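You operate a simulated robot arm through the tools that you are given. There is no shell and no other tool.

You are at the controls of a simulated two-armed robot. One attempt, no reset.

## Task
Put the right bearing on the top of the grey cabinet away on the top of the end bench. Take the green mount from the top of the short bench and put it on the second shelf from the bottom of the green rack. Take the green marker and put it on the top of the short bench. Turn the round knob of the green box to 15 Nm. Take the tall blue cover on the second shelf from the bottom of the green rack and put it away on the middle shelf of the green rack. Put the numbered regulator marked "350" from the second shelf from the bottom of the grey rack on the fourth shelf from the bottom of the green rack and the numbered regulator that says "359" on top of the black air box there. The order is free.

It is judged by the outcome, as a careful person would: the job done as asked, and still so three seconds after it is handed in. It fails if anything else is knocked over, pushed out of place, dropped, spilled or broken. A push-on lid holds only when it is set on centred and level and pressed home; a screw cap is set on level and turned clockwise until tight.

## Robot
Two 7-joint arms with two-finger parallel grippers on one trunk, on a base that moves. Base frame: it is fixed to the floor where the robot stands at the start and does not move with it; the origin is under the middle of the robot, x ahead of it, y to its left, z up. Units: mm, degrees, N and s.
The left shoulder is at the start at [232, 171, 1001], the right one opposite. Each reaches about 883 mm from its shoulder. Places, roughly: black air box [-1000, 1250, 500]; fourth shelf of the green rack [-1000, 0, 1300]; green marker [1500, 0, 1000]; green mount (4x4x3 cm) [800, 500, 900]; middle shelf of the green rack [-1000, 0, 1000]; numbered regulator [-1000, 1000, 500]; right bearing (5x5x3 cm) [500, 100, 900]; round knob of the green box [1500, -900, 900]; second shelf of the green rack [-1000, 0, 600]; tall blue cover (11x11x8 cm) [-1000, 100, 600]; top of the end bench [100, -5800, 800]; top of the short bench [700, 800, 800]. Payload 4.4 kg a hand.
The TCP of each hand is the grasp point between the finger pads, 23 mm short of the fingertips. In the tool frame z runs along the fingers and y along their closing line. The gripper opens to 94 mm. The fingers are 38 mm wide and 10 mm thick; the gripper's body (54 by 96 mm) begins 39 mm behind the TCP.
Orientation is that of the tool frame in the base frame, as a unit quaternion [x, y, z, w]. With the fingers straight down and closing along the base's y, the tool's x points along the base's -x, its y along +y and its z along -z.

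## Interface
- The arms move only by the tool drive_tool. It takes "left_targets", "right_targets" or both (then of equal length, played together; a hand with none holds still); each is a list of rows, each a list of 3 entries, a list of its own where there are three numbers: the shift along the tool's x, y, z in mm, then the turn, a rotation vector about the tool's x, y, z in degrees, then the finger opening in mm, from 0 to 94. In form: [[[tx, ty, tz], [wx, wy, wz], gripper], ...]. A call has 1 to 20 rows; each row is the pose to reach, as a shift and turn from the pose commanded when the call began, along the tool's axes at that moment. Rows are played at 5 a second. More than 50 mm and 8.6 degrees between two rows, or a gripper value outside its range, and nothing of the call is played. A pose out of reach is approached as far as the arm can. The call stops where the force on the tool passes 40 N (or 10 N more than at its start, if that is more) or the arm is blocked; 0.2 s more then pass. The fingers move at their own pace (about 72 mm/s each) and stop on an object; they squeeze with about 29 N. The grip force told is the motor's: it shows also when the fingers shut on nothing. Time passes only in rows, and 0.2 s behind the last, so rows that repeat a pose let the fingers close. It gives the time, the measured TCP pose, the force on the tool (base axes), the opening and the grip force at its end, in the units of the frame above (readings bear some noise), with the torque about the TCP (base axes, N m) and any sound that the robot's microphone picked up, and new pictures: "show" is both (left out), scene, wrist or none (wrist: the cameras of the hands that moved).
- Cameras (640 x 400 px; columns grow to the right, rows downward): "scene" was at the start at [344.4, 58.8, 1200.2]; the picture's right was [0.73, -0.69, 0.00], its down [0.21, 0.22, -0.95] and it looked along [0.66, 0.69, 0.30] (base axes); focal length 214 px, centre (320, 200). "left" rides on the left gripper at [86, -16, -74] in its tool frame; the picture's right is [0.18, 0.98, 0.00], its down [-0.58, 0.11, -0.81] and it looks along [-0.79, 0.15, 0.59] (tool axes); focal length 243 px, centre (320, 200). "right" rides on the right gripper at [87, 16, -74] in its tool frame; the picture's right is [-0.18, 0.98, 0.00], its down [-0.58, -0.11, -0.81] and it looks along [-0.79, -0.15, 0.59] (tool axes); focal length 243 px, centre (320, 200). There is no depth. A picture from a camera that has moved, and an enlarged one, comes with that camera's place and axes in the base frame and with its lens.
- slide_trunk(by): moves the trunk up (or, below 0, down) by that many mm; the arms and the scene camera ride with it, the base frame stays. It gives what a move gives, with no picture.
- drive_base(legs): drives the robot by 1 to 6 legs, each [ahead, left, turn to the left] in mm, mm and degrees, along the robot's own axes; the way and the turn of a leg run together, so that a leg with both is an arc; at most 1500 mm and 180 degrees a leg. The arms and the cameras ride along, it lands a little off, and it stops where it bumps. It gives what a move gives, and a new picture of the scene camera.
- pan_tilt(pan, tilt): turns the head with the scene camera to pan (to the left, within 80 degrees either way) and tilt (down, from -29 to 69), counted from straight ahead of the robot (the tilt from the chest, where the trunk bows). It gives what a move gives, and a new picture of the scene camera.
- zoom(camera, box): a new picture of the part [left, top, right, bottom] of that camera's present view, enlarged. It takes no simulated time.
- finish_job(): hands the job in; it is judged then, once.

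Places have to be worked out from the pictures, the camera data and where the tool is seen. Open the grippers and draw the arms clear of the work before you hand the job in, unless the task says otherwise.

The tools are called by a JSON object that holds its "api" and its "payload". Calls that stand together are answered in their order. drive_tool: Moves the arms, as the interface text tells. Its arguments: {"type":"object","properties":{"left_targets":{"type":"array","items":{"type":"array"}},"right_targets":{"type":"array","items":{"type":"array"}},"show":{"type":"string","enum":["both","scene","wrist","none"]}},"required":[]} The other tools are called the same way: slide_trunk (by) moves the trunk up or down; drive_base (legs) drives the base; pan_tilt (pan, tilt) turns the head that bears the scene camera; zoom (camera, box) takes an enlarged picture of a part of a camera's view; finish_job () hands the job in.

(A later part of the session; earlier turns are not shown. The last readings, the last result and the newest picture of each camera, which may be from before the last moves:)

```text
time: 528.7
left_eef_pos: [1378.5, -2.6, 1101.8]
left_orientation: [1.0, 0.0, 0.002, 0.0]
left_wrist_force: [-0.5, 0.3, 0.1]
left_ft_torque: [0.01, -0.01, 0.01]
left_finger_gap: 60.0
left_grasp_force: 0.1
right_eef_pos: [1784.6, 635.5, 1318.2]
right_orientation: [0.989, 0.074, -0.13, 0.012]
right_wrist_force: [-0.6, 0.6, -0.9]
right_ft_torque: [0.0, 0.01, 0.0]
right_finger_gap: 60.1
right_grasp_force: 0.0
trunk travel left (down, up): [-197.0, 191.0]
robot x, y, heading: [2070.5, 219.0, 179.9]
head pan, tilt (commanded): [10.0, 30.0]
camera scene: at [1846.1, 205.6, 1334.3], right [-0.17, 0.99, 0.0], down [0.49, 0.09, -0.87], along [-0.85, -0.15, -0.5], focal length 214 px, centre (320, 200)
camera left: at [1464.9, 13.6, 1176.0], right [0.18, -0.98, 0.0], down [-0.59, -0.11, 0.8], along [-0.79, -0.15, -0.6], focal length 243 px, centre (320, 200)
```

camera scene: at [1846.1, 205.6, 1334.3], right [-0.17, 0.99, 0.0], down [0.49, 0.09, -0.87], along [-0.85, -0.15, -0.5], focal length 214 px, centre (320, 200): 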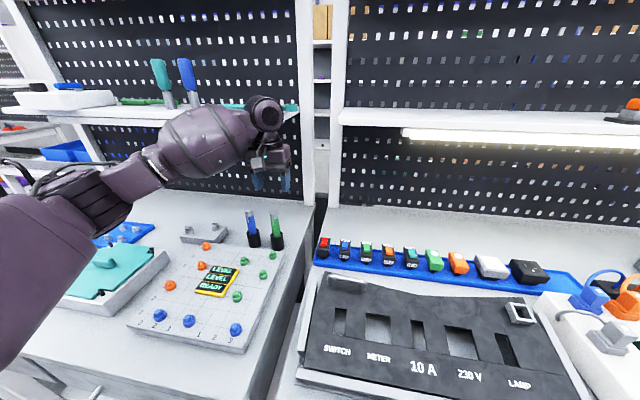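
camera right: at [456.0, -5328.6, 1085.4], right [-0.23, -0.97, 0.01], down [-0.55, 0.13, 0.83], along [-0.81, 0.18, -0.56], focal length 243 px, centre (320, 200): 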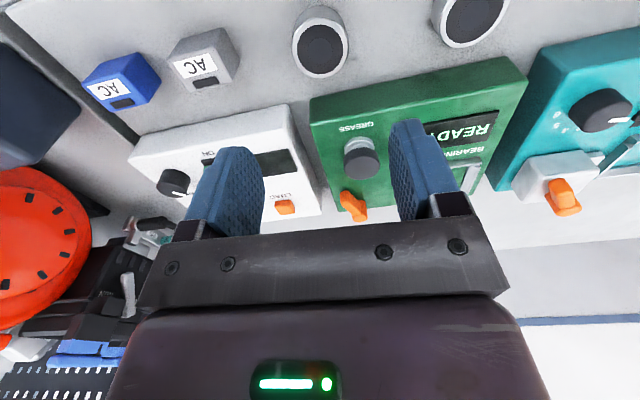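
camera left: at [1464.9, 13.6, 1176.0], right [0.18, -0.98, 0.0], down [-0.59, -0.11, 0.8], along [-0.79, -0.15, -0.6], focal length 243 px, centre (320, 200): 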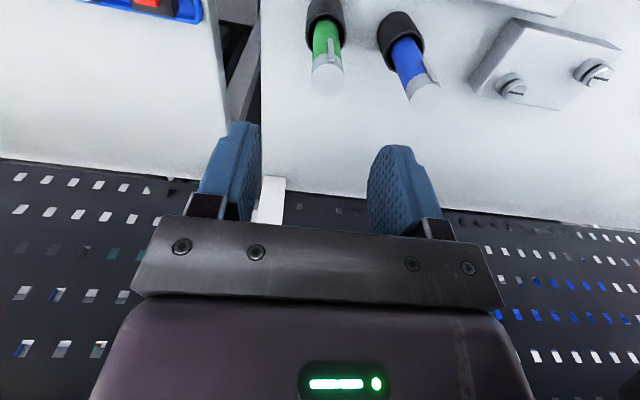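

The marker's top is at about (1382, -6, 1002). I descend around it, checking halfway.

{"api": "drive_tool", "payload": {"left_targets": [[[3.5, 3.4, 35], [0, 0, 0], 52], [[3.5, 3.4, 65], [0, 0, 0], 52], [[3.5, 3.4, 88], [0, 0, 0], 52]], "show": "both"}}

```text
time: 529.5
left_eef_pos: [1381.4, -6.3, 1012.3]
left_orientation: [1.0, 0.0, 0.003, 0.0]
left_wrist_force: [0.6, 0.0, -0.5]
left_ft_torque: [-0.04, -0.01, 0.0]
left_finger_gap: 52.0
left_grasp_force: 0.1
right_eef_pos: [1785.9, 636.5, 1319.6]
right_orientation: [0.989, 0.073, -0.131, 0.011]
right_wrist_force: [-0.2, 0.7, -0.8]
right_ft_torque: [-0.01, 0.02, -0.01]
right_finger_gap: 60.0
right_grasp_force: 0.1
trunk travel left (down, up): [-197.0, 191.0]
robot x, y, heading: [2071.7, 219.8, 179.8]
head pan, tilt (commanded): [10.0, 30.0]
camera scene: at [1846.6, 205.2, 1334.5], right [-0.17, 0.99, 0.0], down [0.49, 0.09, -0.87], along [-0.85, -0.15, -0.5], focal length 214 px, centre (320, 200)
camera left: at [1469.0, 9.6, 1087.1], right [0.18, -0.98, 0.0], down [-0.59, -0.11, 0.8], along [-0.79, -0.15, -0.6], focal length 243 px, centre (320, 200)
```

scene: 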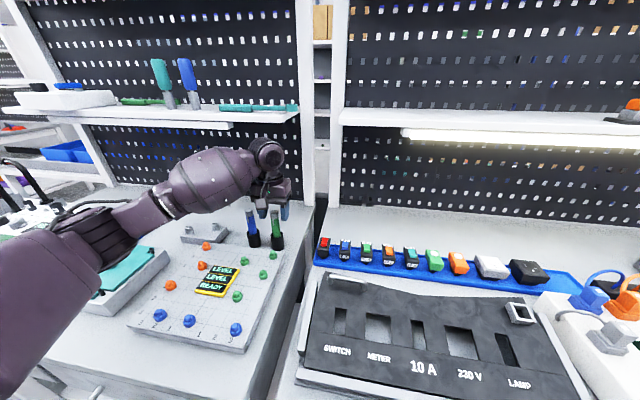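
left: 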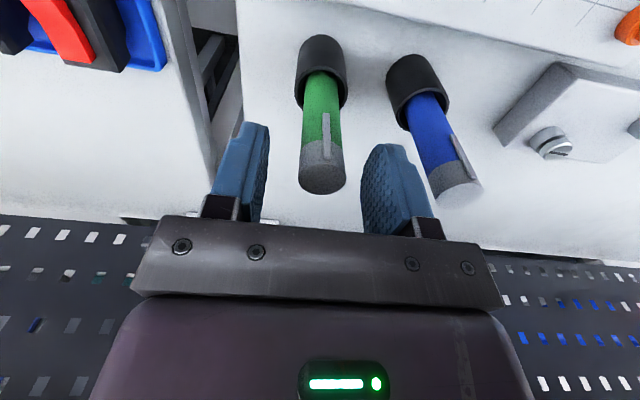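

Well aligned. I lower 35 mm further and close on the green marker.

{"api": "drive_tool", "payload": {"left_targets": [[[0, 0, 15], [0, 0, 0], 46], [[0, 0, 30], [0, 0, 0], 46], [[0, 0, 35], [0, 0, 0], 46], [[0, 0, 35], [0, 0, 0], 30], [[0, 0, 35], [0, 0, 0], 14], [[0, 0, 35], [0, 0, 0], 14], [[0, 0, 35], [0, 0, 0], 14]], "show": "wrist"}}

```text
time: 531.1
left_eef_pos: [1383.2, -8.7, 978.3]
left_orientation: [1.0, 0.001, 0.002, 0.0]
left_wrist_force: [0.0, -0.7, -0.2]
left_ft_torque: [-0.03, -0.01, 0.04]
left_finger_gap: 21.4
left_grasp_force: 28.6
right_eef_pos: [1785.8, 635.3, 1319.2]
right_orientation: [0.989, 0.074, -0.132, 0.011]
right_wrist_force: [0.4, -0.4, 0.1]
right_ft_torque: [0.02, -0.02, 0.02]
right_finger_gap: 60.1
right_grasp_force: 0.2
trunk travel left (down, up): [-197.0, 191.0]
robot x, y, heading: [2067.8, 217.9, 179.8]
head pan, tilt (commanded): [10.0, 30.0]
camera left: at [1469.6, 8.0, 1053.2], right [0.18, -0.98, 0.0], down [-0.59, -0.11, 0.8], along [-0.79, -0.15, -0.6], focal length 243 px, centre (320, 200)
```

left: 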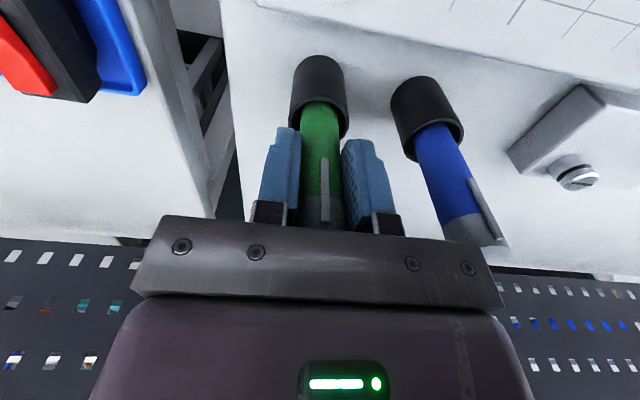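

Gripped (21.4 mm). I lift it slowly out of the cup.

{"api": "drive_tool", "payload": {"left_targets": [[[0, 0, -15], [0, 0, 0], 14], [[0, 0, -35], [0, 0, 0], 14], [[0, 0, -55], [0, 0, 0], 14], [[0, 0, -80], [0, 0, 0], 14], [[0, 0, -105], [0, 0, 0], 14]], "show": "both"}}

{"api": "zoom", "payload": {"camera": "scene", "box": [220, 120, 340, 270]}}

```text
time: 532.3
left_eef_pos: [1384.5, -7.8, 1082.2]
left_orientation: [1.0, 0.001, 0.002, 0.001]
left_wrist_force: [0.7, 0.4, -0.7]
left_ft_torque: [0.02, -0.01, -0.01]
left_finger_gap: 21.5
left_grasp_force: 28.8
right_eef_pos: [1787.7, 635.5, 1319.1]
right_orientation: [0.989, 0.073, -0.131, 0.012]
right_wrist_force: [-0.7, 0.7, -0.5]
right_ft_torque: [0.01, 0.02, 0.01]
right_finger_gap: 59.9
right_grasp_force: 0.1
trunk travel left (down, up): [-197.0, 191.0]
robot x, y, heading: [2071.0, 217.8, 180.0]
head pan, tilt (commanded): [10.0, 30.0]
camera scene: at [1847.7, 205.5, 1334.8], right [-0.17, 0.99, 0.0], down [0.49, 0.09, -0.87], along [-0.85, -0.15, -0.5], focal length 214 px, centre (320, 200)
camera left: at [1471.2, 8.8, 1156.7], right [0.18, -0.98, 0.0], down [-0.58, -0.11, 0.8], along [-0.79, -0.15, -0.59], focal length 243 px, centre (320, 200)
```

scene: 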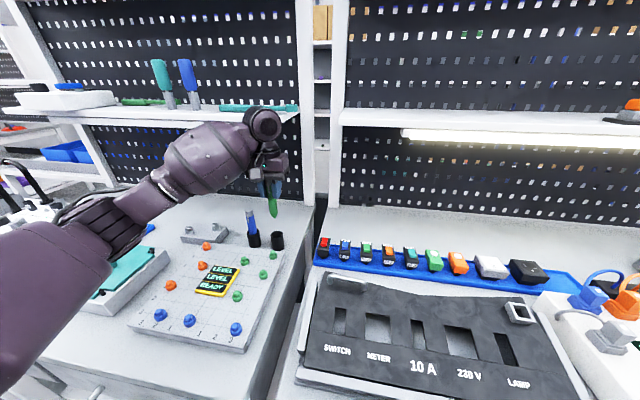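
left: 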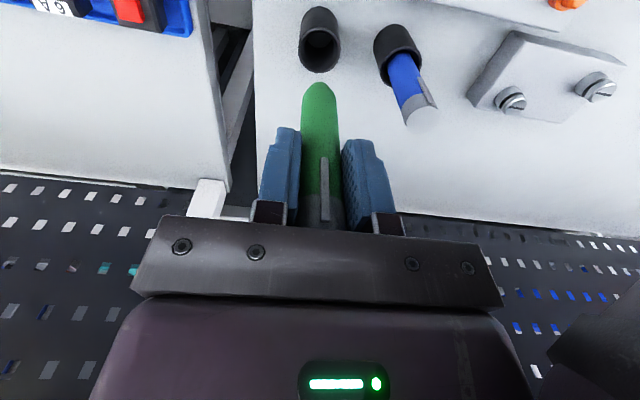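

```text
2.67 times, centred on (280, 195) of scene
camera zoom: at [1847.7, 205.5, 1334.8], right [-0.17, 0.99, 0.0], down [0.49, 0.09, -0.87], along [-0.85, -0.15, -0.5], focal length 572 px, centre (427, 213)
```

zoom: 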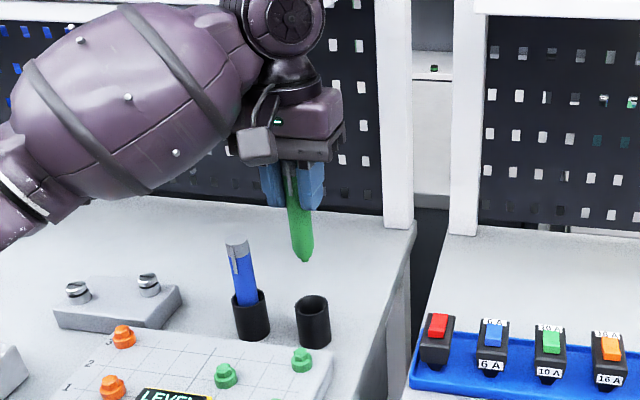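

The green marker is out of its cup. I retract it to a carrying pose, raise the trunk, and start the trip back around the north end.

{"api": "drive_tool", "payload": {"left_targets": [[[10, 0, -40], [0, 0, 0], 14], [[45, 0, -65], [0, 0, 0], 14], [[85, 0, -85], [0, 0, 0], 14], [[125, -2, -100], [0, 0, 0], 14], [[165, -4, -115], [0, 0, 0], 14], [[205, -6, -130], [0, 0, 0], 14], [[240, -8, -145], [0, 0, 0], 14]], "show": "none"}}

{"api": "slide_trunk", "payload": {"by": 140}}

{"api": "drive_base", "payload": {"legs": [[-190, 0, 0], [0, 0, -90]]}}

{"api": "pan_tilt", "payload": {"pan": 0, "tilt": 20}}

```text
time: 533.9
left_eef_pos: [1618.0, -1.0, 1229.1]
left_orientation: [1.0, 0.0, 0.001, 0.0]
left_wrist_force: [-0.3, 0.3, -0.6]
left_ft_torque: [0.01, 0.02, -0.03]
left_finger_gap: 21.6
left_grasp_force: 29.1
right_eef_pos: [1786.5, 635.7, 1320.4]
right_orientation: [0.989, 0.074, -0.131, 0.012]
right_wrist_force: [0.5, 0.7, -0.1]
right_ft_torque: [0.03, 0.0, 0.02]
right_finger_gap: 60.2
right_grasp_force: 0.1
trunk travel left (down, up): [-197.0, 191.0]
robot x, y, heading: [2069.4, 219.2, 179.8]
head pan, tilt (commanded): [10.0, 30.0]
```

```text
time: 535.5
left_eef_pos: [1621.4, -0.0, 1367.2]
left_orientation: [1.0, 0.0, 0.002, 0.0]
left_wrist_force: [0.6, 0.0, -0.3]
left_ft_torque: [0.05, -0.01, -0.03]
left_finger_gap: 21.6
left_grasp_force: 28.6
right_eef_pos: [1784.5, 635.8, 1458.5]
right_orientation: [0.989, 0.074, -0.131, 0.012]
right_wrist_force: [-0.1, 0.0, 0.3]
right_ft_torque: [-0.02, -0.01, 0.03]
right_finger_gap: 60.1
right_grasp_force: 0.1
trunk travel left (down, up): [-337.0, 51.0]
robot x, y, heading: [2066.3, 217.1, 179.9]
head pan, tilt (commanded): [10.0, 30.0]
```

```text
time: 540.9
left_eef_pos: [2034.4, 663.5, 1368.0]
left_orientation: [0.711, -0.703, 0.002, 0.002]
left_wrist_force: [0.3, 0.5, -0.3]
left_ft_torque: [-0.03, -0.01, -0.03]
left_finger_gap: 21.8
left_grasp_force: 29.5
right_eef_pos: [2673.1, 508.4, 1458.2]
right_orientation: [0.755, -0.643, -0.101, -0.084]
right_wrist_force: [-0.2, 0.4, 0.0]
right_ft_torque: [0.01, 0.01, -0.01]
right_finger_gap: 59.9
right_grasp_force: 0.1
trunk travel left (down, up): [-337.0, 51.0]
robot x, y, heading: [2257.4, 215.2, 90.4]
head pan, tilt (commanded): [10.0, 30.0]
camera scene: at [2240.6, 366.4, 1482.6], right [0.98, 0.18, 0.0], down [0.09, -0.49, -0.87], along [-0.16, 0.85, -0.5], focal length 214 px, centre (320, 200)
```

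scene: 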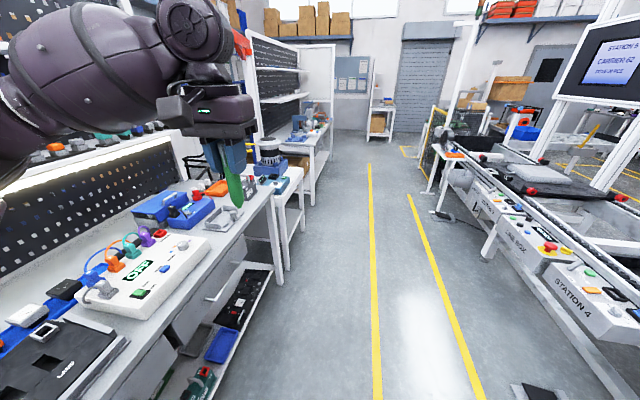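

```text
time: 541.6
left_eef_pos: [2034.9, 663.7, 1368.2]
left_orientation: [0.712, -0.703, 0.002, 0.002]
left_wrist_force: [-0.2, 0.1, -0.9]
left_ft_torque: [0.0, 0.01, -0.03]
left_finger_gap: 21.6
left_grasp_force: 28.9
right_eef_pos: [2672.6, 508.1, 1458.8]
right_orientation: [0.755, -0.643, -0.101, -0.083]
right_wrist_force: [0.5, -0.6, 0.2]
right_ft_torque: [0.03, 0.05, 0.03]
right_finger_gap: 60.1
right_grasp_force: 0.0
trunk travel left (down, up): [-337.0, 51.0]
robot x, y, heading: [2258.5, 215.3, 90.7]
head pan, tilt (commanded): [0.0, 20.0]
camera scene: at [2256.0, 370.7, 1498.6], right [1.0, 0.01, 0.0], down [0.0, -0.34, -0.94], along [-0.01, 0.94, -0.34], focal length 214 px, centre (320, 200)
```

scene: 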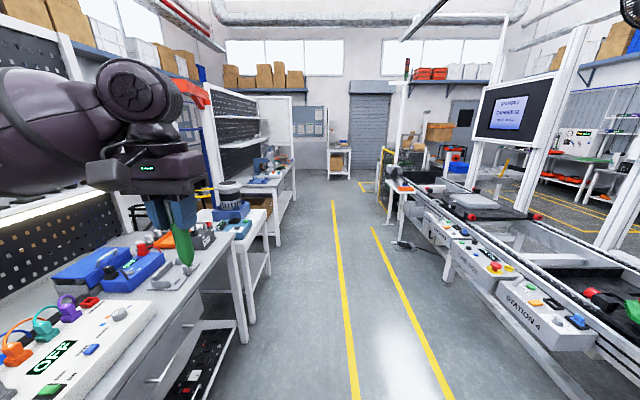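

Clear ahead. I drive north along the far aisle.

{"api": "drive_base", "payload": {"legs": [[1500, 0, -0.7], [1500, 0, 0], [1400, 0, 0]]}}

```text
time: 560.0
left_eef_pos: [1966.0, 4520.1, 1371.9]
left_orientation: [0.715, -0.699, -0.005, 0.003]
left_wrist_force: [0.5, 0.3, 0.2]
left_ft_torque: [-0.02, 0.03, 0.0]
left_finger_gap: 21.5
left_grasp_force: 29.0
right_eef_pos: [2607.5, 4372.5, 1459.4]
right_orientation: [0.758, -0.638, -0.107, -0.085]
right_wrist_force: [0.4, 0.2, -0.1]
right_ft_torque: [0.0, 0.0, 0.0]
right_finger_gap: 60.3
right_grasp_force: 0.1
trunk travel left (down, up): [-337.0, 51.0]
robot x, y, heading: [2192.4, 4089.1, 91.1]
head pan, tilt (commanded): [0.0, 20.0]
stopped in leg 3: the robot was blocked; the commanded pose is now the measured one
camera scene: at [2192.2, 4230.4, 1500.2], right [1.0, 0.02, -0.01], down [0.0, -0.33, -0.94], along [-0.02, 0.94, -0.33], focal length 214 px, centre (320, 200)
```

scene: 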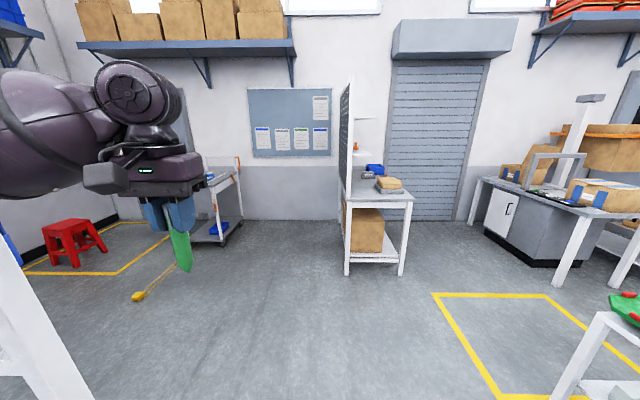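

The left elbow touched the partition post at the bench end. I back off a little, move right, and go on.

{"api": "drive_base", "payload": {"legs": [[-40, 0, 0], [0, -160, -1], [1150, 0, 0], [0, 0, 90]]}}

{"api": "pan_tilt", "payload": {"pan": 20, "tilt": 20}}

```text
time: 571.8
left_eef_pos: [1903.0, 4962.4, 1365.3]
left_orientation: [1.0, 0.013, 0.005, 0.002]
left_wrist_force: [0.3, -0.1, -1.2]
left_ft_torque: [0.01, -0.02, 0.02]
left_finger_gap: 21.7
left_grasp_force: 28.9
right_eef_pos: [2051.2, 5603.0, 1459.8]
right_orientation: [0.988, 0.086, -0.131, 0.014]
right_wrist_force: [-0.7, 0.0, -0.3]
right_ft_torque: [0.04, 0.0, 0.0]
right_finger_gap: 59.9
right_grasp_force: 0.1
trunk travel left (down, up): [-337.0, 51.0]
robot x, y, heading: [2345.8, 5192.3, -179.0]
head pan, tilt (commanded): [0.0, 20.0]
camera scene: at [2192.6, 5192.4, 1498.6], right [-0.02, 1.0, 0.0], down [0.34, 0.01, -0.94], along [-0.94, -0.02, -0.34], focal length 214 px, centre (320, 200)
```

scene: 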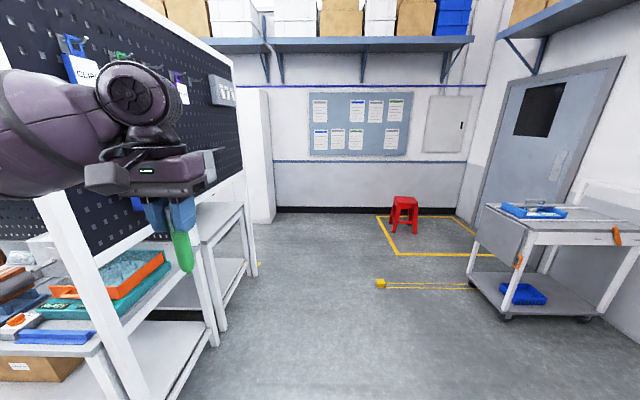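

```text
time: 572.6
left_eef_pos: [1903.1, 4962.7, 1365.2]
left_orientation: [1.0, 0.012, 0.005, 0.002]
left_wrist_force: [0.3, -0.8, 0.4]
left_ft_torque: [0.0, 0.0, -0.01]
left_finger_gap: 21.7
left_grasp_force: 29.4
right_eef_pos: [2050.8, 5603.5, 1459.3]
right_orientation: [0.988, 0.085, -0.13, 0.013]
right_wrist_force: [-0.2, -0.4, 1.1]
right_ft_torque: [0.0, 0.02, 0.04]
right_finger_gap: 60.0
right_grasp_force: 0.2
trunk travel left (down, up): [-337.0, 51.0]
robot x, y, heading: [2346.5, 5197.1, -178.8]
head pan, tilt (commanded): [20.0, 20.0]
camera scene: at [2198.9, 5160.9, 1498.7], right [-0.36, 0.93, 0.0], down [0.32, 0.12, -0.94], along [-0.88, -0.34, -0.34], focal length 214 px, centre (320, 200)
```

scene: 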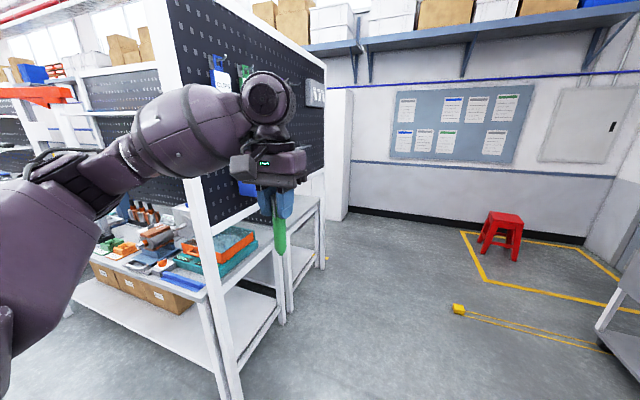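

I turn west; the way along y≈5250 is clear. I drive back towards the first aisle.

{"api": "drive_base", "payload": {"legs": [[0, -50, -1.2], [1500, 0, 0], [980, 0, 0]]}}

{"api": "drive_base", "payload": {"legs": [[0, 0, 90]]}}

{"api": "pan_tilt", "payload": {"pan": 0, "tilt": 20}}

```text
time: 585.5
left_eef_pos: [-613.0, 5125.8, 1364.3]
left_orientation: [0.999, -0.031, 0.004, 0.003]
left_wrist_force: [0.0, -0.1, 0.0]
left_ft_torque: [-0.02, 0.0, -0.01]
left_finger_gap: 21.6
left_grasp_force: 29.0
right_eef_pos: [-412.2, 5750.8, 1459.9]
right_orientation: [0.99, 0.043, -0.132, 0.008]
right_wrist_force: [-0.4, -0.4, 0.4]
right_ft_torque: [0.0, -0.01, -0.01]
right_finger_gap: 59.8
right_grasp_force: 0.1
trunk travel left (down, up): [-337.0, 51.0]
robot x, y, heading: [-155.5, 5315.2, 176.4]
head pan, tilt (commanded): [20.0, 20.0]
camera scene: at [-302.2, 5295.9, 1498.6], right [-0.28, 0.96, 0.0], down [0.33, 0.1, -0.94], along [-0.9, -0.26, -0.34], focal length 214 px, centre (320, 200)
```

scene: 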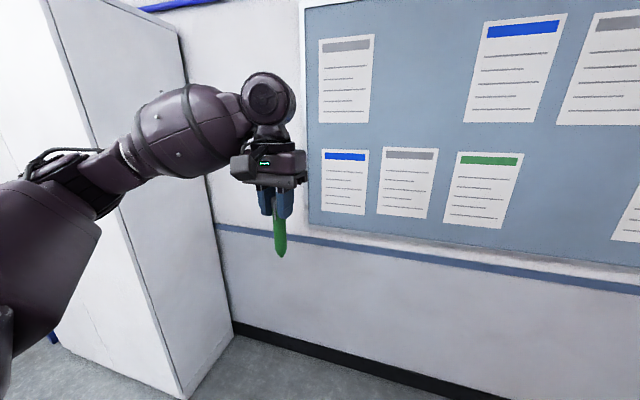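

```text
time: 589.7
left_eef_pos: [26.7, 4851.6, 1364.6]
left_orientation: [0.737, 0.676, 0.005, -0.001]
left_wrist_force: [0.6, 1.0, 0.3]
left_ft_torque: [-0.01, 0.02, -0.01]
left_finger_gap: 21.3
left_grasp_force: 29.1
right_eef_pos: [-593.5, 5070.6, 1460.0]
right_orientation: [0.68, 0.721, -0.089, 0.097]
right_wrist_force: [0.6, -0.2, 0.1]
right_ft_torque: [0.0, -0.03, 0.01]
right_finger_gap: 60.3
right_grasp_force: 0.1
trunk travel left (down, up): [-337.0, 51.0]
robot x, y, heading: [-152.6, 5312.8, -95.1]
head pan, tilt (commanded): [20.0, 20.0]
camera scene: at [-136.7, 5171.1, 1498.6], right [-0.97, -0.26, 0.0], down [-0.09, 0.33, -0.94], along [0.24, -0.91, -0.34], focal length 214 px, centre (320, 200)
```

scene: 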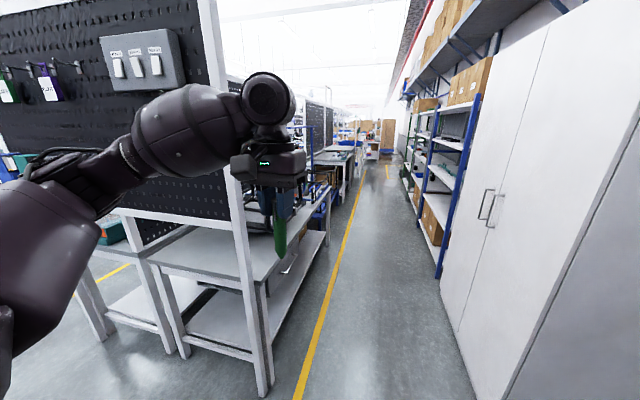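

```text
time: 590.5
left_eef_pos: [26.3, 4851.8, 1366.2]
left_orientation: [0.737, 0.676, 0.005, -0.001]
left_wrist_force: [0.4, 0.1, 0.0]
left_ft_torque: [0.04, 0.0, 0.0]
left_finger_gap: 21.8
left_grasp_force: 28.8
right_eef_pos: [-593.7, 5068.8, 1458.2]
right_orientation: [0.679, 0.722, -0.088, 0.098]
right_wrist_force: [0.4, -0.5, -0.3]
right_ft_torque: [0.0, -0.01, 0.01]
right_finger_gap: 60.0
right_grasp_force: 0.1
trunk travel left (down, up): [-337.0, 51.0]
robot x, y, heading: [-151.1, 5315.9, -95.1]
head pan, tilt (commanded): [0.0, 20.0]
camera scene: at [-169.0, 5168.5, 1498.7], right [-1.0, 0.09, 0.0], down [0.03, 0.34, -0.94], along [-0.08, -0.94, -0.34], focal length 214 px, centre (320, 200)
```

scene: 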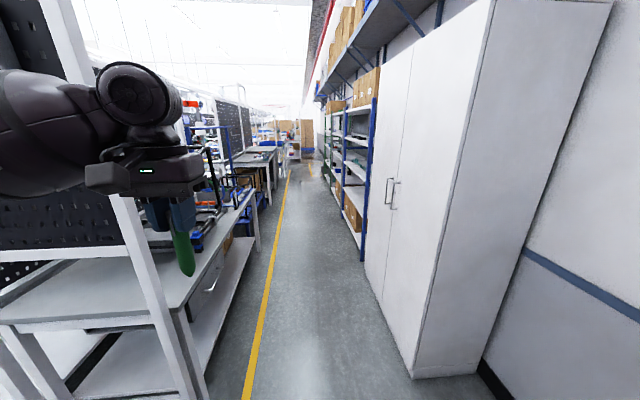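

I'm back at the first aisle's north end. I straighten the heading and drive south in stages.

{"api": "drive_base", "payload": {"legs": [[0, 0, 5.1], [1500, 0, 0], [1200, 0, 0]]}}

```text
time: 594.4
left_eef_pos: [82.2, 4425.6, 1368.1]
left_orientation: [0.68, 0.733, 0.012, 0.005]
left_wrist_force: [0.1, 0.0, 0.5]
left_ft_torque: [0.0, 0.04, 0.0]
left_finger_gap: 21.7
left_grasp_force: 28.9
right_eef_pos: [-574.0, 4556.4, 1460.8]
right_orientation: [0.627, 0.766, -0.085, 0.114]
right_wrist_force: [0.3, -0.3, 0.7]
right_ft_torque: [0.04, 0.02, -0.02]
right_finger_gap: 60.2
right_grasp_force: 0.1
trunk travel left (down, up): [-337.0, 51.0]
robot x, y, heading: [-153.8, 4833.0, -87.2]
head pan, tilt (commanded): [0.0, 20.0]
stopped in leg 2: the robot was blocked; the commanded pose is now the measured one
camera scene: at [-166.3, 4714.1, 1502.1], right [-1.0, -0.05, -0.01], down [-0.01, 0.32, -0.95], along [0.05, -0.95, -0.32], focal length 214 px, centre (320, 200)
```

scene: 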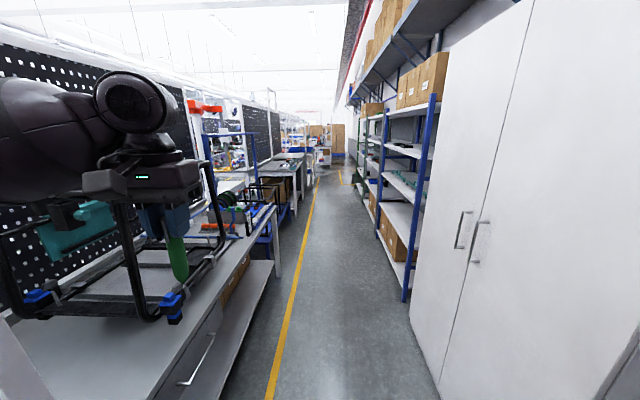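

The left elbow brushed the partition post here as well. I back off, shift right, straighten and continue.

{"api": "drive_base", "payload": {"legs": [[-80, 0, 0], [0, -120, 0], [0, 0, -2.6]]}}

{"api": "pan_tilt", "payload": {"pan": 55, "tilt": 25}}

```text
time: 597.1
left_eef_pos: [-50.1, 4457.4, 1356.3]
left_orientation: [0.701, 0.713, 0.015, -0.007]
left_wrist_force: [-0.6, 0.1, -0.6]
left_ft_torque: [0.01, 0.0, 0.01]
left_finger_gap: 21.8
left_grasp_force: 29.3
right_eef_pos: [-693.7, 4622.3, 1460.0]
right_orientation: [0.649, 0.749, -0.084, 0.101]
right_wrist_force: [-0.2, 0.3, -0.4]
right_ft_torque: [-0.02, 0.02, -0.02]
right_finger_gap: 60.0
right_grasp_force: 0.0
trunk travel left (down, up): [-337.0, 51.0]
robot x, y, heading: [-277.3, 4906.3, -90.5]
head pan, tilt (commanded): [0.0, 20.0]
camera scene: at [-278.6, 4757.3, 1498.6], right [-1.0, 0.01, 0.0], down [0.0, 0.34, -0.94], along [-0.01, -0.94, -0.34], focal length 214 px, centre (320, 200)
```

scene: 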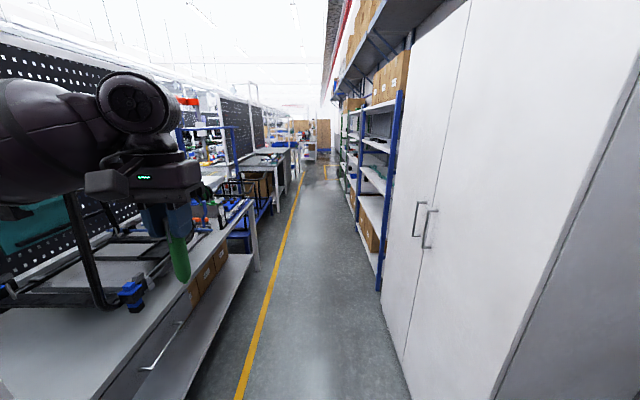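

```text
time: 598.4
left_eef_pos: [-49.5, 4458.0, 1356.0]
left_orientation: [0.702, 0.712, 0.016, -0.006]
left_wrist_force: [-0.6, -0.4, -0.3]
left_ft_torque: [0.02, -0.01, 0.03]
left_finger_gap: 21.6
left_grasp_force: 29.0
right_eef_pos: [-693.4, 4623.7, 1459.6]
right_orientation: [0.649, 0.75, -0.085, 0.1]
right_wrist_force: [0.4, 0.0, 0.2]
right_ft_torque: [-0.02, 0.0, 0.01]
right_finger_gap: 60.0
right_grasp_force: 0.0
trunk travel left (down, up): [-337.0, 51.0]
robot x, y, heading: [-274.4, 4906.8, -90.6]
head pan, tilt (commanded): [55.0, 25.0]
camera scene: at [-203.1, 4797.1, 1490.6], right [-0.58, -0.81, 0.0], down [-0.34, 0.24, -0.91], along [0.74, -0.53, -0.42], focal length 214 px, centre (320, 200)
```

scene: 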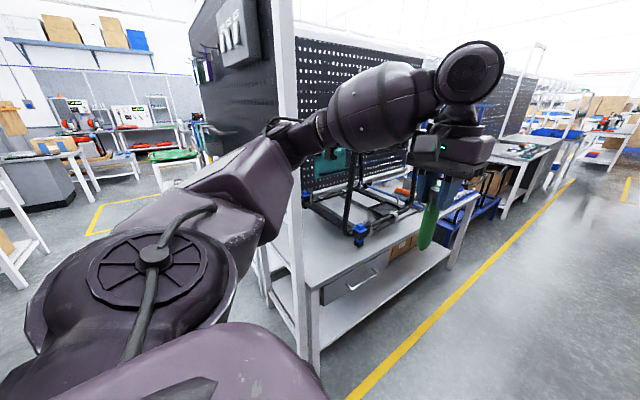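

With the shift the elbow should pass the post now. I drive on south.

{"api": "drive_base", "payload": {"legs": [[700, 0, 0], [1500, 0, 0]]}}

{"api": "pan_tilt", "payload": {"pan": 0, "tilt": 20}}

```text
time: 600.6
left_eef_pos: [-50.7, 4146.5, 1356.4]
left_orientation: [0.702, 0.712, 0.015, -0.006]
left_wrist_force: [-0.5, 0.3, -0.1]
left_ft_torque: [0.0, -0.03, -0.01]
left_finger_gap: 21.6
left_grasp_force: 29.3
right_eef_pos: [-691.1, 4317.6, 1460.9]
right_orientation: [0.642, 0.754, -0.09, 0.105]
right_wrist_force: [-0.8, -0.1, 1.2]
right_ft_torque: [0.04, 0.03, -0.02]
right_finger_gap: 60.3
right_grasp_force: 0.1
trunk travel left (down, up): [-337.0, 51.0]
robot x, y, heading: [-273.2, 4591.3, -90.0]
head pan, tilt (commanded): [55.0, 25.0]
stopped in leg 1: the robot was blocked; the commanded pose is now the measured one
camera scene: at [-203.3, 4487.3, 1491.2], right [-0.58, -0.82, 0.0], down [-0.34, 0.24, -0.91], along [0.74, -0.53, -0.42], focal length 214 px, centre (320, 200)
```

scene: 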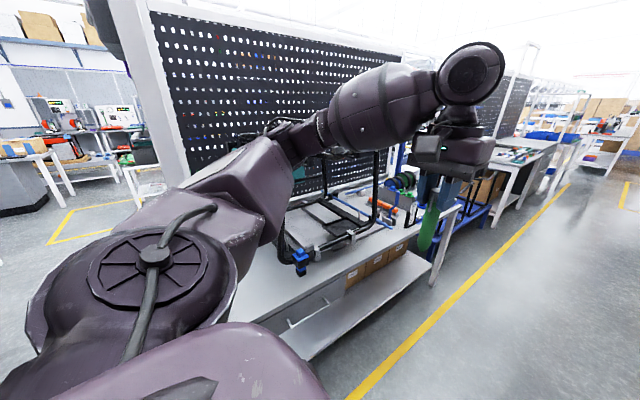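

```text
time: 601.8
left_eef_pos: [-49.1, 4148.9, 1356.1]
left_orientation: [0.701, 0.713, 0.016, -0.005]
left_wrist_force: [0.2, -1.1, -0.8]
left_ft_torque: [-0.01, -0.01, 0.02]
left_finger_gap: 21.5
left_grasp_force: 29.2
right_eef_pos: [-690.5, 4317.6, 1460.7]
right_orientation: [0.643, 0.754, -0.09, 0.104]
right_wrist_force: [-0.4, -0.3, -0.3]
right_ft_torque: [0.01, 0.03, 0.02]
right_finger_gap: 60.2
right_grasp_force: 0.2
trunk travel left (down, up): [-337.0, 51.0]
robot x, y, heading: [-275.1, 4586.7, -90.5]
head pan, tilt (commanded): [0.0, 20.0]
camera scene: at [-278.8, 4449.1, 1499.6], right [-1.0, 0.0, 0.0], down [0.0, 0.34, -0.94], along [0.0, -0.94, -0.34], focal length 214 px, centre (320, 200)
```

scene: 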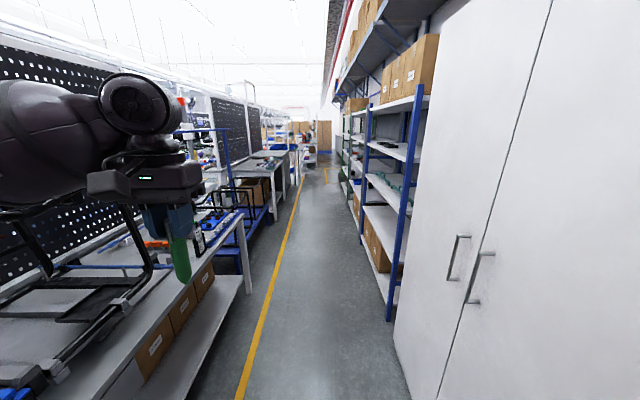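

Now the right arm touches the white cabinet. I shift left a little and bring the right hand forward and inward to slim down.

{"api": "drive_base", "payload": {"legs": [[0, 55, 0]]}}

{"api": "drive_tool", "payload": {"right_targets": [[[-34, 16, 15], [0.1, 1.8, 1], 60], [[-69, 32, 30], [0.2, 3.5, 2], 60], [[-103, 48, 45], [0.4, 5.3, 3], 60], [[-138, 64, 60], [0.5, 7, 4], 60], [[-172, 80, 75], [0.6, 8.8, 5], 60], [[-206, 96, 89], [0.7, 10.5, 6], 60], [[-241, 112, 104], [0.9, 12.3, 7], 60], [[-275, 128, 119], [1, 14, 8], 60], [[-309, 144, 134], [1.1, 15.8, 9], 60]], "show": "scene"}}

```text
time: 603.0
left_eef_pos: [6.6, 4141.8, 1355.3]
left_orientation: [0.701, 0.713, 0.016, -0.007]
left_wrist_force: [0.2, -0.4, -0.6]
left_ft_torque: [-0.03, -0.01, -0.01]
left_finger_gap: 21.6
left_grasp_force: 28.7
right_eef_pos: [-635.6, 4310.0, 1459.1]
right_orientation: [0.643, 0.754, -0.088, 0.102]
right_wrist_force: [-1.3, 0.0, 0.2]
right_ft_torque: [0.02, 0.01, 0.0]
right_finger_gap: 60.3
right_grasp_force: 0.1
trunk travel left (down, up): [-337.0, 51.0]
robot x, y, heading: [-219.2, 4590.9, -90.2]
head pan, tilt (commanded): [0.0, 20.0]
camera scene: at [-223.2, 4441.3, 1498.8], right [-1.0, 0.0, 0.0], down [0.0, 0.34, -0.94], along [0.0, -0.94, -0.34], focal length 214 px, centre (320, 200)
```

scene: 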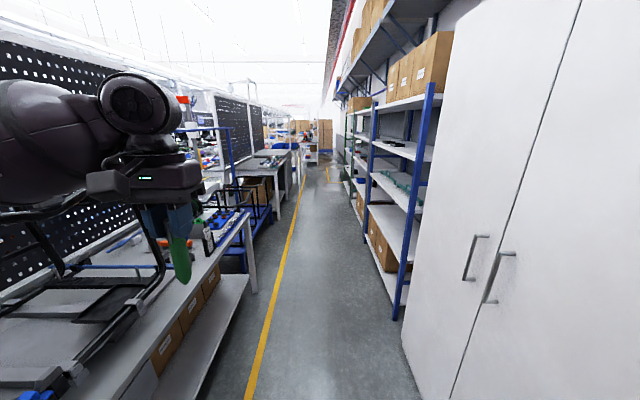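

```text
time: 605.0
left_eef_pos: [5.0, 4139.9, 1354.8]
left_orientation: [0.701, 0.713, 0.018, -0.007]
left_wrist_force: [0.4, 0.5, -0.5]
left_ft_torque: [0.02, -0.03, -0.02]
left_finger_gap: 21.6
left_grasp_force: 29.2
right_eef_pos: [-477.6, 4045.3, 1407.9]
right_orientation: [0.703, 0.711, -0.004, 0.006]
right_wrist_force: [-0.2, -0.8, -0.5]
right_ft_torque: [0.05, -0.02, 0.0]
right_finger_gap: 60.0
right_grasp_force: 0.0
right hand out of reach, approached as far as the arm can: row 8, 9
trunk travel left (down, up): [-337.0, 51.0]
robot x, y, heading: [-224.3, 4590.4, -90.2]
head pan, tilt (commanded): [0.0, 20.0]
camera scene: at [-224.5, 4439.1, 1498.5], right [-1.0, 0.01, 0.0], down [0.0, 0.34, -0.94], along [0.0, -0.94, -0.34], focal length 214 px, centre (320, 200)
```

scene: 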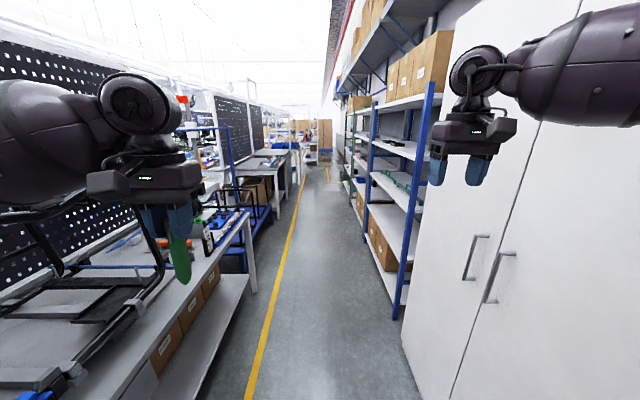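

Slim again. I continue south towards the short bench in stages.

{"api": "drive_base", "payload": {"legs": [[1500, 0, 0.2], [1300, 0, 0]]}}

```text
time: 618.4
left_eef_pos: [-46.7, 1363.6, 1354.6]
left_orientation: [0.709, 0.705, 0.017, -0.008]
left_wrist_force: [0.2, 0.5, -0.3]
left_ft_torque: [0.0, -0.02, 0.0]
left_finger_gap: 21.3
left_grasp_force: 28.9
right_eef_pos: [-530.5, 1282.1, 1408.8]
right_orientation: [0.712, 0.702, -0.004, 0.006]
right_wrist_force: [0.3, 0.2, 0.0]
right_ft_torque: [-0.01, 0.0, 0.02]
right_finger_gap: 59.9
right_grasp_force: 0.1
trunk travel left (down, up): [-337.0, 51.0]
robot x, y, heading: [-263.0, 1819.3, -91.5]
head pan, tilt (commanded): [0.0, 20.0]
camera scene: at [-268.5, 1669.2, 1498.6], right [-1.0, 0.03, 0.0], down [0.01, 0.34, -0.94], along [-0.03, -0.94, -0.34], focal length 214 px, centre (320, 200)
```

scene: 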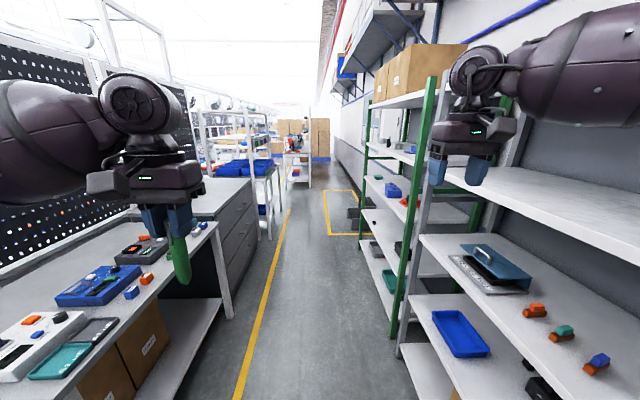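

I shift toward the middle, drive on to y≈280, and turn to face the short bench and cabinet.

{"api": "drive_base", "payload": {"legs": [[0, 100, 1.5], [1500, 0, 0], [50, 0, 0], [0, 0, 90]]}}

{"api": "pan_tilt", "payload": {"pan": 25, "tilt": 35}}

```text
time: 631.3
left_eef_pos: [285.6, 444.4, 1353.8]
left_orientation: [0.017, 1.0, 0.006, -0.017]
left_wrist_force: [0.5, 0.3, 0.0]
left_ft_torque: [0.03, -0.03, -0.01]
left_finger_gap: 21.3
left_grasp_force: 28.9
right_eef_pos: [355.3, -41.2, 1409.2]
right_orientation: [0.019, 1.0, 0.002, 0.007]
right_wrist_force: [-0.8, 0.1, -0.3]
right_ft_torque: [-0.03, 0.0, -0.03]
right_finger_gap: 59.8
right_grasp_force: 0.1
trunk travel left (down, up): [-337.0, 51.0]
robot x, y, heading: [-169.9, 241.8, -3.1]
head pan, tilt (commanded): [0.0, 20.0]
camera scene: at [-25.1, 234.1, 1498.7], right [-0.05, -1.0, 0.0], down [-0.34, 0.02, -0.94], along [0.94, -0.05, -0.34], focal length 214 px, centre (320, 200)
```

scene: 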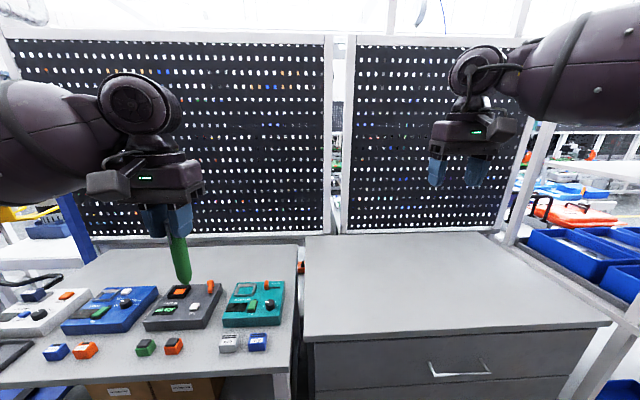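

```text
time: 632.2
left_eef_pos: [285.5, 442.7, 1354.7]
left_orientation: [0.015, 1.0, 0.007, -0.017]
left_wrist_force: [-0.3, 0.4, -1.4]
left_ft_torque: [-0.02, 0.0, -0.01]
left_finger_gap: 21.4
left_grasp_force: 29.1
right_eef_pos: [356.0, -41.9, 1408.0]
right_orientation: [0.019, 1.0, 0.002, 0.007]
right_wrist_force: [0.1, 0.5, -0.2]
right_ft_torque: [0.01, -0.02, 0.02]
right_finger_gap: 59.8
right_grasp_force: 0.0
trunk travel left (down, up): [-337.0, 51.0]
robot x, y, heading: [-173.1, 245.4, -2.9]
head pan, tilt (commanded): [25.0, 35.0]
camera scene: at [-36.3, 271.7, 1474.8], right [0.37, -0.93, 0.0], down [-0.53, -0.21, -0.82], along [0.76, 0.3, -0.57], focal length 214 px, centre (320, 200)
```

scene: 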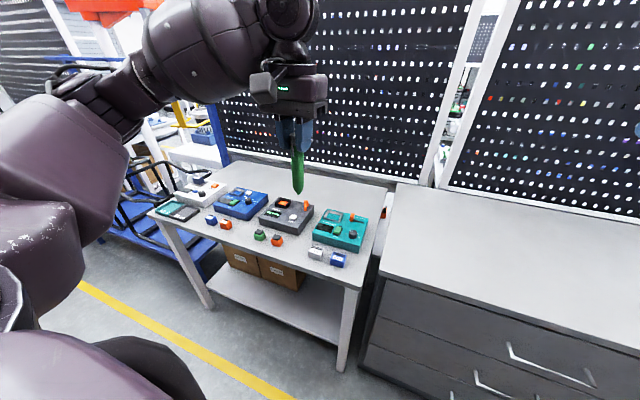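

The free south strip of the short bench is a good spot for the marker. I reposition to about (-230, 15), square up, and lower the trunk.

{"api": "drive_base", "payload": {"legs": [[0, 0, 2.9], [-55, -230, 0]]}}

{"api": "slide_trunk", "payload": {"by": -140}}

{"api": "pan_tilt", "payload": {"pan": 25, "tilt": 35}}

{"api": "zoom", "payload": {"camera": "scene", "box": [200, 120, 440, 270]}}

```text
time: 635.2
left_eef_pos: [218.3, 239.9, 1355.2]
left_orientation: [-0.012, 1.0, 0.007, -0.018]
left_wrist_force: [0.2, -0.8, -0.6]
left_ft_torque: [0.03, -0.02, 0.0]
left_finger_gap: 21.4
left_grasp_force: 29.1
right_eef_pos: [314.0, -240.5, 1408.1]
right_orientation: [-0.009, 1.0, 0.003, 0.007]
right_wrist_force: [-0.4, 0.2, -0.2]
right_ft_torque: [0.0, 0.04, 0.02]
right_finger_gap: 60.1
right_grasp_force: 0.1
trunk travel left (down, up): [-337.0, 51.0]
robot x, y, heading: [-228.5, 16.4, -0.1]
head pan, tilt (commanded): [25.0, 35.0]
camera scene: at [-94.0, 50.3, 1474.8], right [0.42, -0.91, 0.0], down [-0.52, -0.24, -0.82], along [0.74, 0.35, -0.57], focal length 214 px, centre (320, 200)
```

scene: 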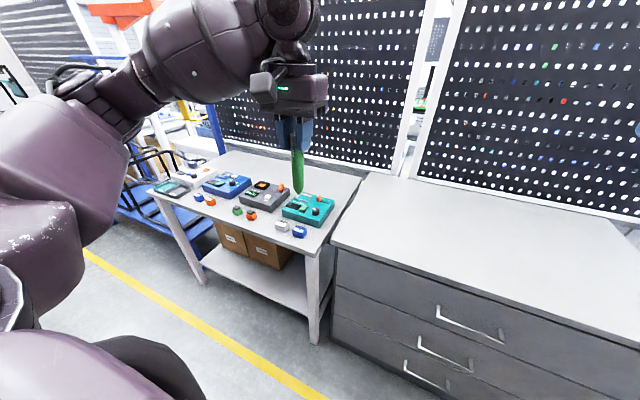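

```text
time: 636.9
left_eef_pos: [215.9, 240.9, 1216.4]
left_orientation: [-0.013, 1.0, 0.006, -0.016]
left_wrist_force: [-0.5, -0.1, -0.3]
left_ft_torque: [0.01, 0.0, 0.01]
left_finger_gap: 21.2
left_grasp_force: 29.2
right_eef_pos: [313.7, -240.7, 1269.4]
right_orientation: [-0.009, 1.0, 0.002, 0.008]
right_wrist_force: [0.0, -1.1, 0.5]
right_ft_torque: [0.03, -0.02, -0.02]
right_finger_gap: 59.9
right_grasp_force: 0.2
trunk travel left (down, up): [-197.0, 191.0]
robot x, y, heading: [-230.8, 10.6, 0.2]
head pan, tilt (commanded): [25.0, 35.0]
```

```text
time: 637.5
left_eef_pos: [216.6, 239.8, 1214.7]
left_orientation: [-0.011, 1.0, 0.006, -0.017]
left_wrist_force: [0.6, 0.0, -0.2]
left_ft_torque: [-0.04, -0.02, 0.0]
left_finger_gap: 21.2
left_grasp_force: 29.3
right_eef_pos: [315.3, -241.1, 1267.8]
right_orientation: [-0.009, 1.0, 0.002, 0.006]
right_wrist_force: [-0.4, 0.8, -0.1]
right_ft_torque: [0.01, -0.01, -0.02]
right_finger_gap: 60.0
right_grasp_force: 0.0
trunk travel left (down, up): [-197.0, 191.0]
robot x, y, heading: [-232.8, 9.5, 0.3]
head pan, tilt (commanded): [25.0, 35.0]
camera scene: at [-19.7, 50.7, 1326.9], right [0.42, -0.91, 0.0], down [-0.52, -0.24, -0.82], along [0.74, 0.35, -0.57], focal length 214 px, centre (320, 200)
```

scene: 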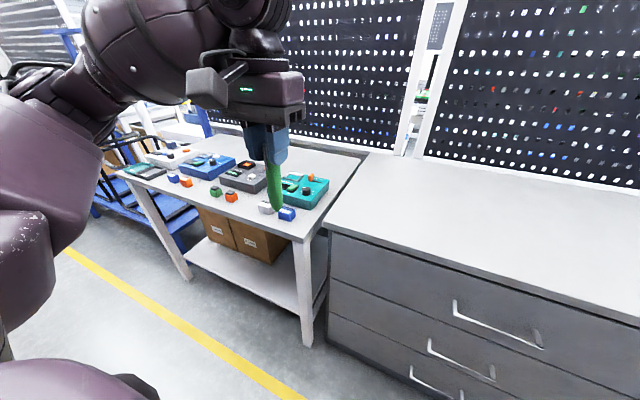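

```text
2.67 times, centred on (320, 195) of scene
camera zoom: at [-19.7, 50.7, 1326.9], right [0.42, -0.91, 0.0], down [-0.52, -0.24, -0.82], along [0.74, 0.35, -0.57], focal length 572 px, centre (320, 213)
```

zoom: 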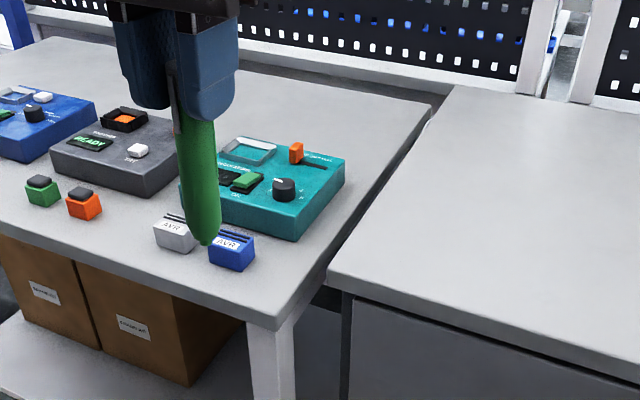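

I'll lay the marker in the front strip gap at y≈565, with the hand nearly horizontal and its camera on top. First I pitch the hand forward and move it left into free space.

{"api": "drive_tool", "payload": {"left_targets": [[[-8, 19, 25], [0, -8, 0], 14], [[-16, 38, 51], [0, -16, 0], 14], [[-25, 57, 76], [0, -24, 0], 14], [[-33, 76, 102], [0, -32, 0], 14], [[-41, 95, 127], [0, -40, 0], 14], [[-50, 114, 152], [0, -48, 0], 14], [[-58, 133, 178], [0, -56, 0], 14], [[-66, 152, 203], [0, -64, 0], 14]], "show": "scene"}}

```text
time: 639.5
left_eef_pos: [310.2, 371.0, 1086.7]
left_orientation: [0.013, 0.806, -0.01, 0.591]
left_wrist_force: [-0.4, -0.6, -0.1]
left_ft_torque: [0.02, 0.01, 0.0]
left_finger_gap: 21.2
left_grasp_force: 29.1
left hand out of reach, approached as far as the arm can: row 5, 6
right_eef_pos: [315.5, -239.8, 1267.5]
right_orientation: [-0.008, 1.0, 0.002, 0.007]
right_wrist_force: [0.4, 0.1, 0.0]
right_ft_torque: [-0.02, 0.04, 0.03]
right_finger_gap: 59.8
right_grasp_force: 0.1
trunk travel left (down, up): [-197.0, 191.0]
robot x, y, heading: [-229.6, 13.8, 0.1]
head pan, tilt (commanded): [25.0, 35.0]
stopped in row 8 (left hand): the arm was blocked; the commanded pose is now the measured one
camera scene: at [-18.7, 51.4, 1326.6], right [0.42, -0.91, 0.0], down [-0.52, -0.24, -0.82], along [0.74, 0.35, -0.57], focal length 214 px, centre (320, 200)
```

scene: 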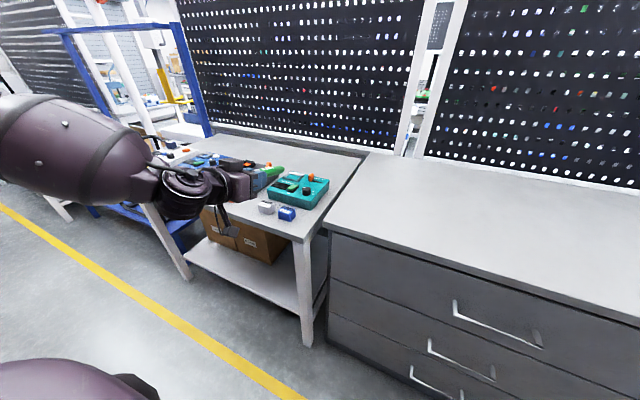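

The hand is pitched to about 17° below horizontal but something limited the last step. I move it forward a little for room and start the roll.

{"api": "drive_tool", "payload": {"left_targets": [[[-9, 10, 28], [0, 0, 0], 14], [[-18, 20, 56], [0, 0, -4], 14], [[-27, 25, 84], [0, 0, -12], 14], [[-27, 25, 84], [0, 0, -20], 14], [[-27, 25, 84], [0, 0, -28], 14], [[-27, 25, 84], [0, 0, -36], 14], [[-27, 25, 84], [0, 0, -44], 14], [[-27, 25, 84], [0, 0, -52], 14], [[-27, 25, 84], [0, 0, -60], 14], [[-27, 25, 84], [0, 0, -68], 14], [[-27, 25, 84], [0, 0, -76], 14], [[-27, 25, 84], [0, 0, -84], 14], [[-27, 25, 84], [0, 0, -92], 14]], "show": "scene"}}

```text
time: 642.3
left_eef_pos: [390.9, 432.9, 1184.9]
left_orientation: [-0.574, 0.585, -0.418, 0.392]
left_wrist_force: [-0.1, 0.2, 0.1]
left_ft_torque: [-0.02, -0.01, -0.01]
left_finger_gap: 21.8
left_grasp_force: 28.9
left hand out of reach, approached as far as the arm can: row 9, 10, 11, 12, 13
right_eef_pos: [314.4, -240.8, 1268.0]
right_orientation: [-0.008, 1.0, 0.001, 0.007]
right_wrist_force: [0.3, -0.3, 0.1]
right_ft_torque: [0.0, 0.03, 0.01]
right_finger_gap: 60.0
right_grasp_force: 0.1
trunk travel left (down, up): [-197.0, 191.0]
robot x, y, heading: [-231.5, 10.1, 0.2]
head pan, tilt (commanded): [25.0, 35.0]
camera scene: at [-19.4, 50.9, 1326.8], right [0.42, -0.91, 0.0], down [-0.52, -0.24, -0.82], along [0.74, 0.35, -0.57], focal length 214 px, centre (320, 200)
```

scene: 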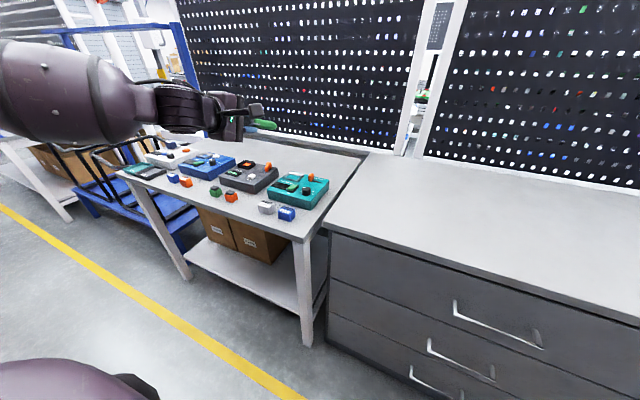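

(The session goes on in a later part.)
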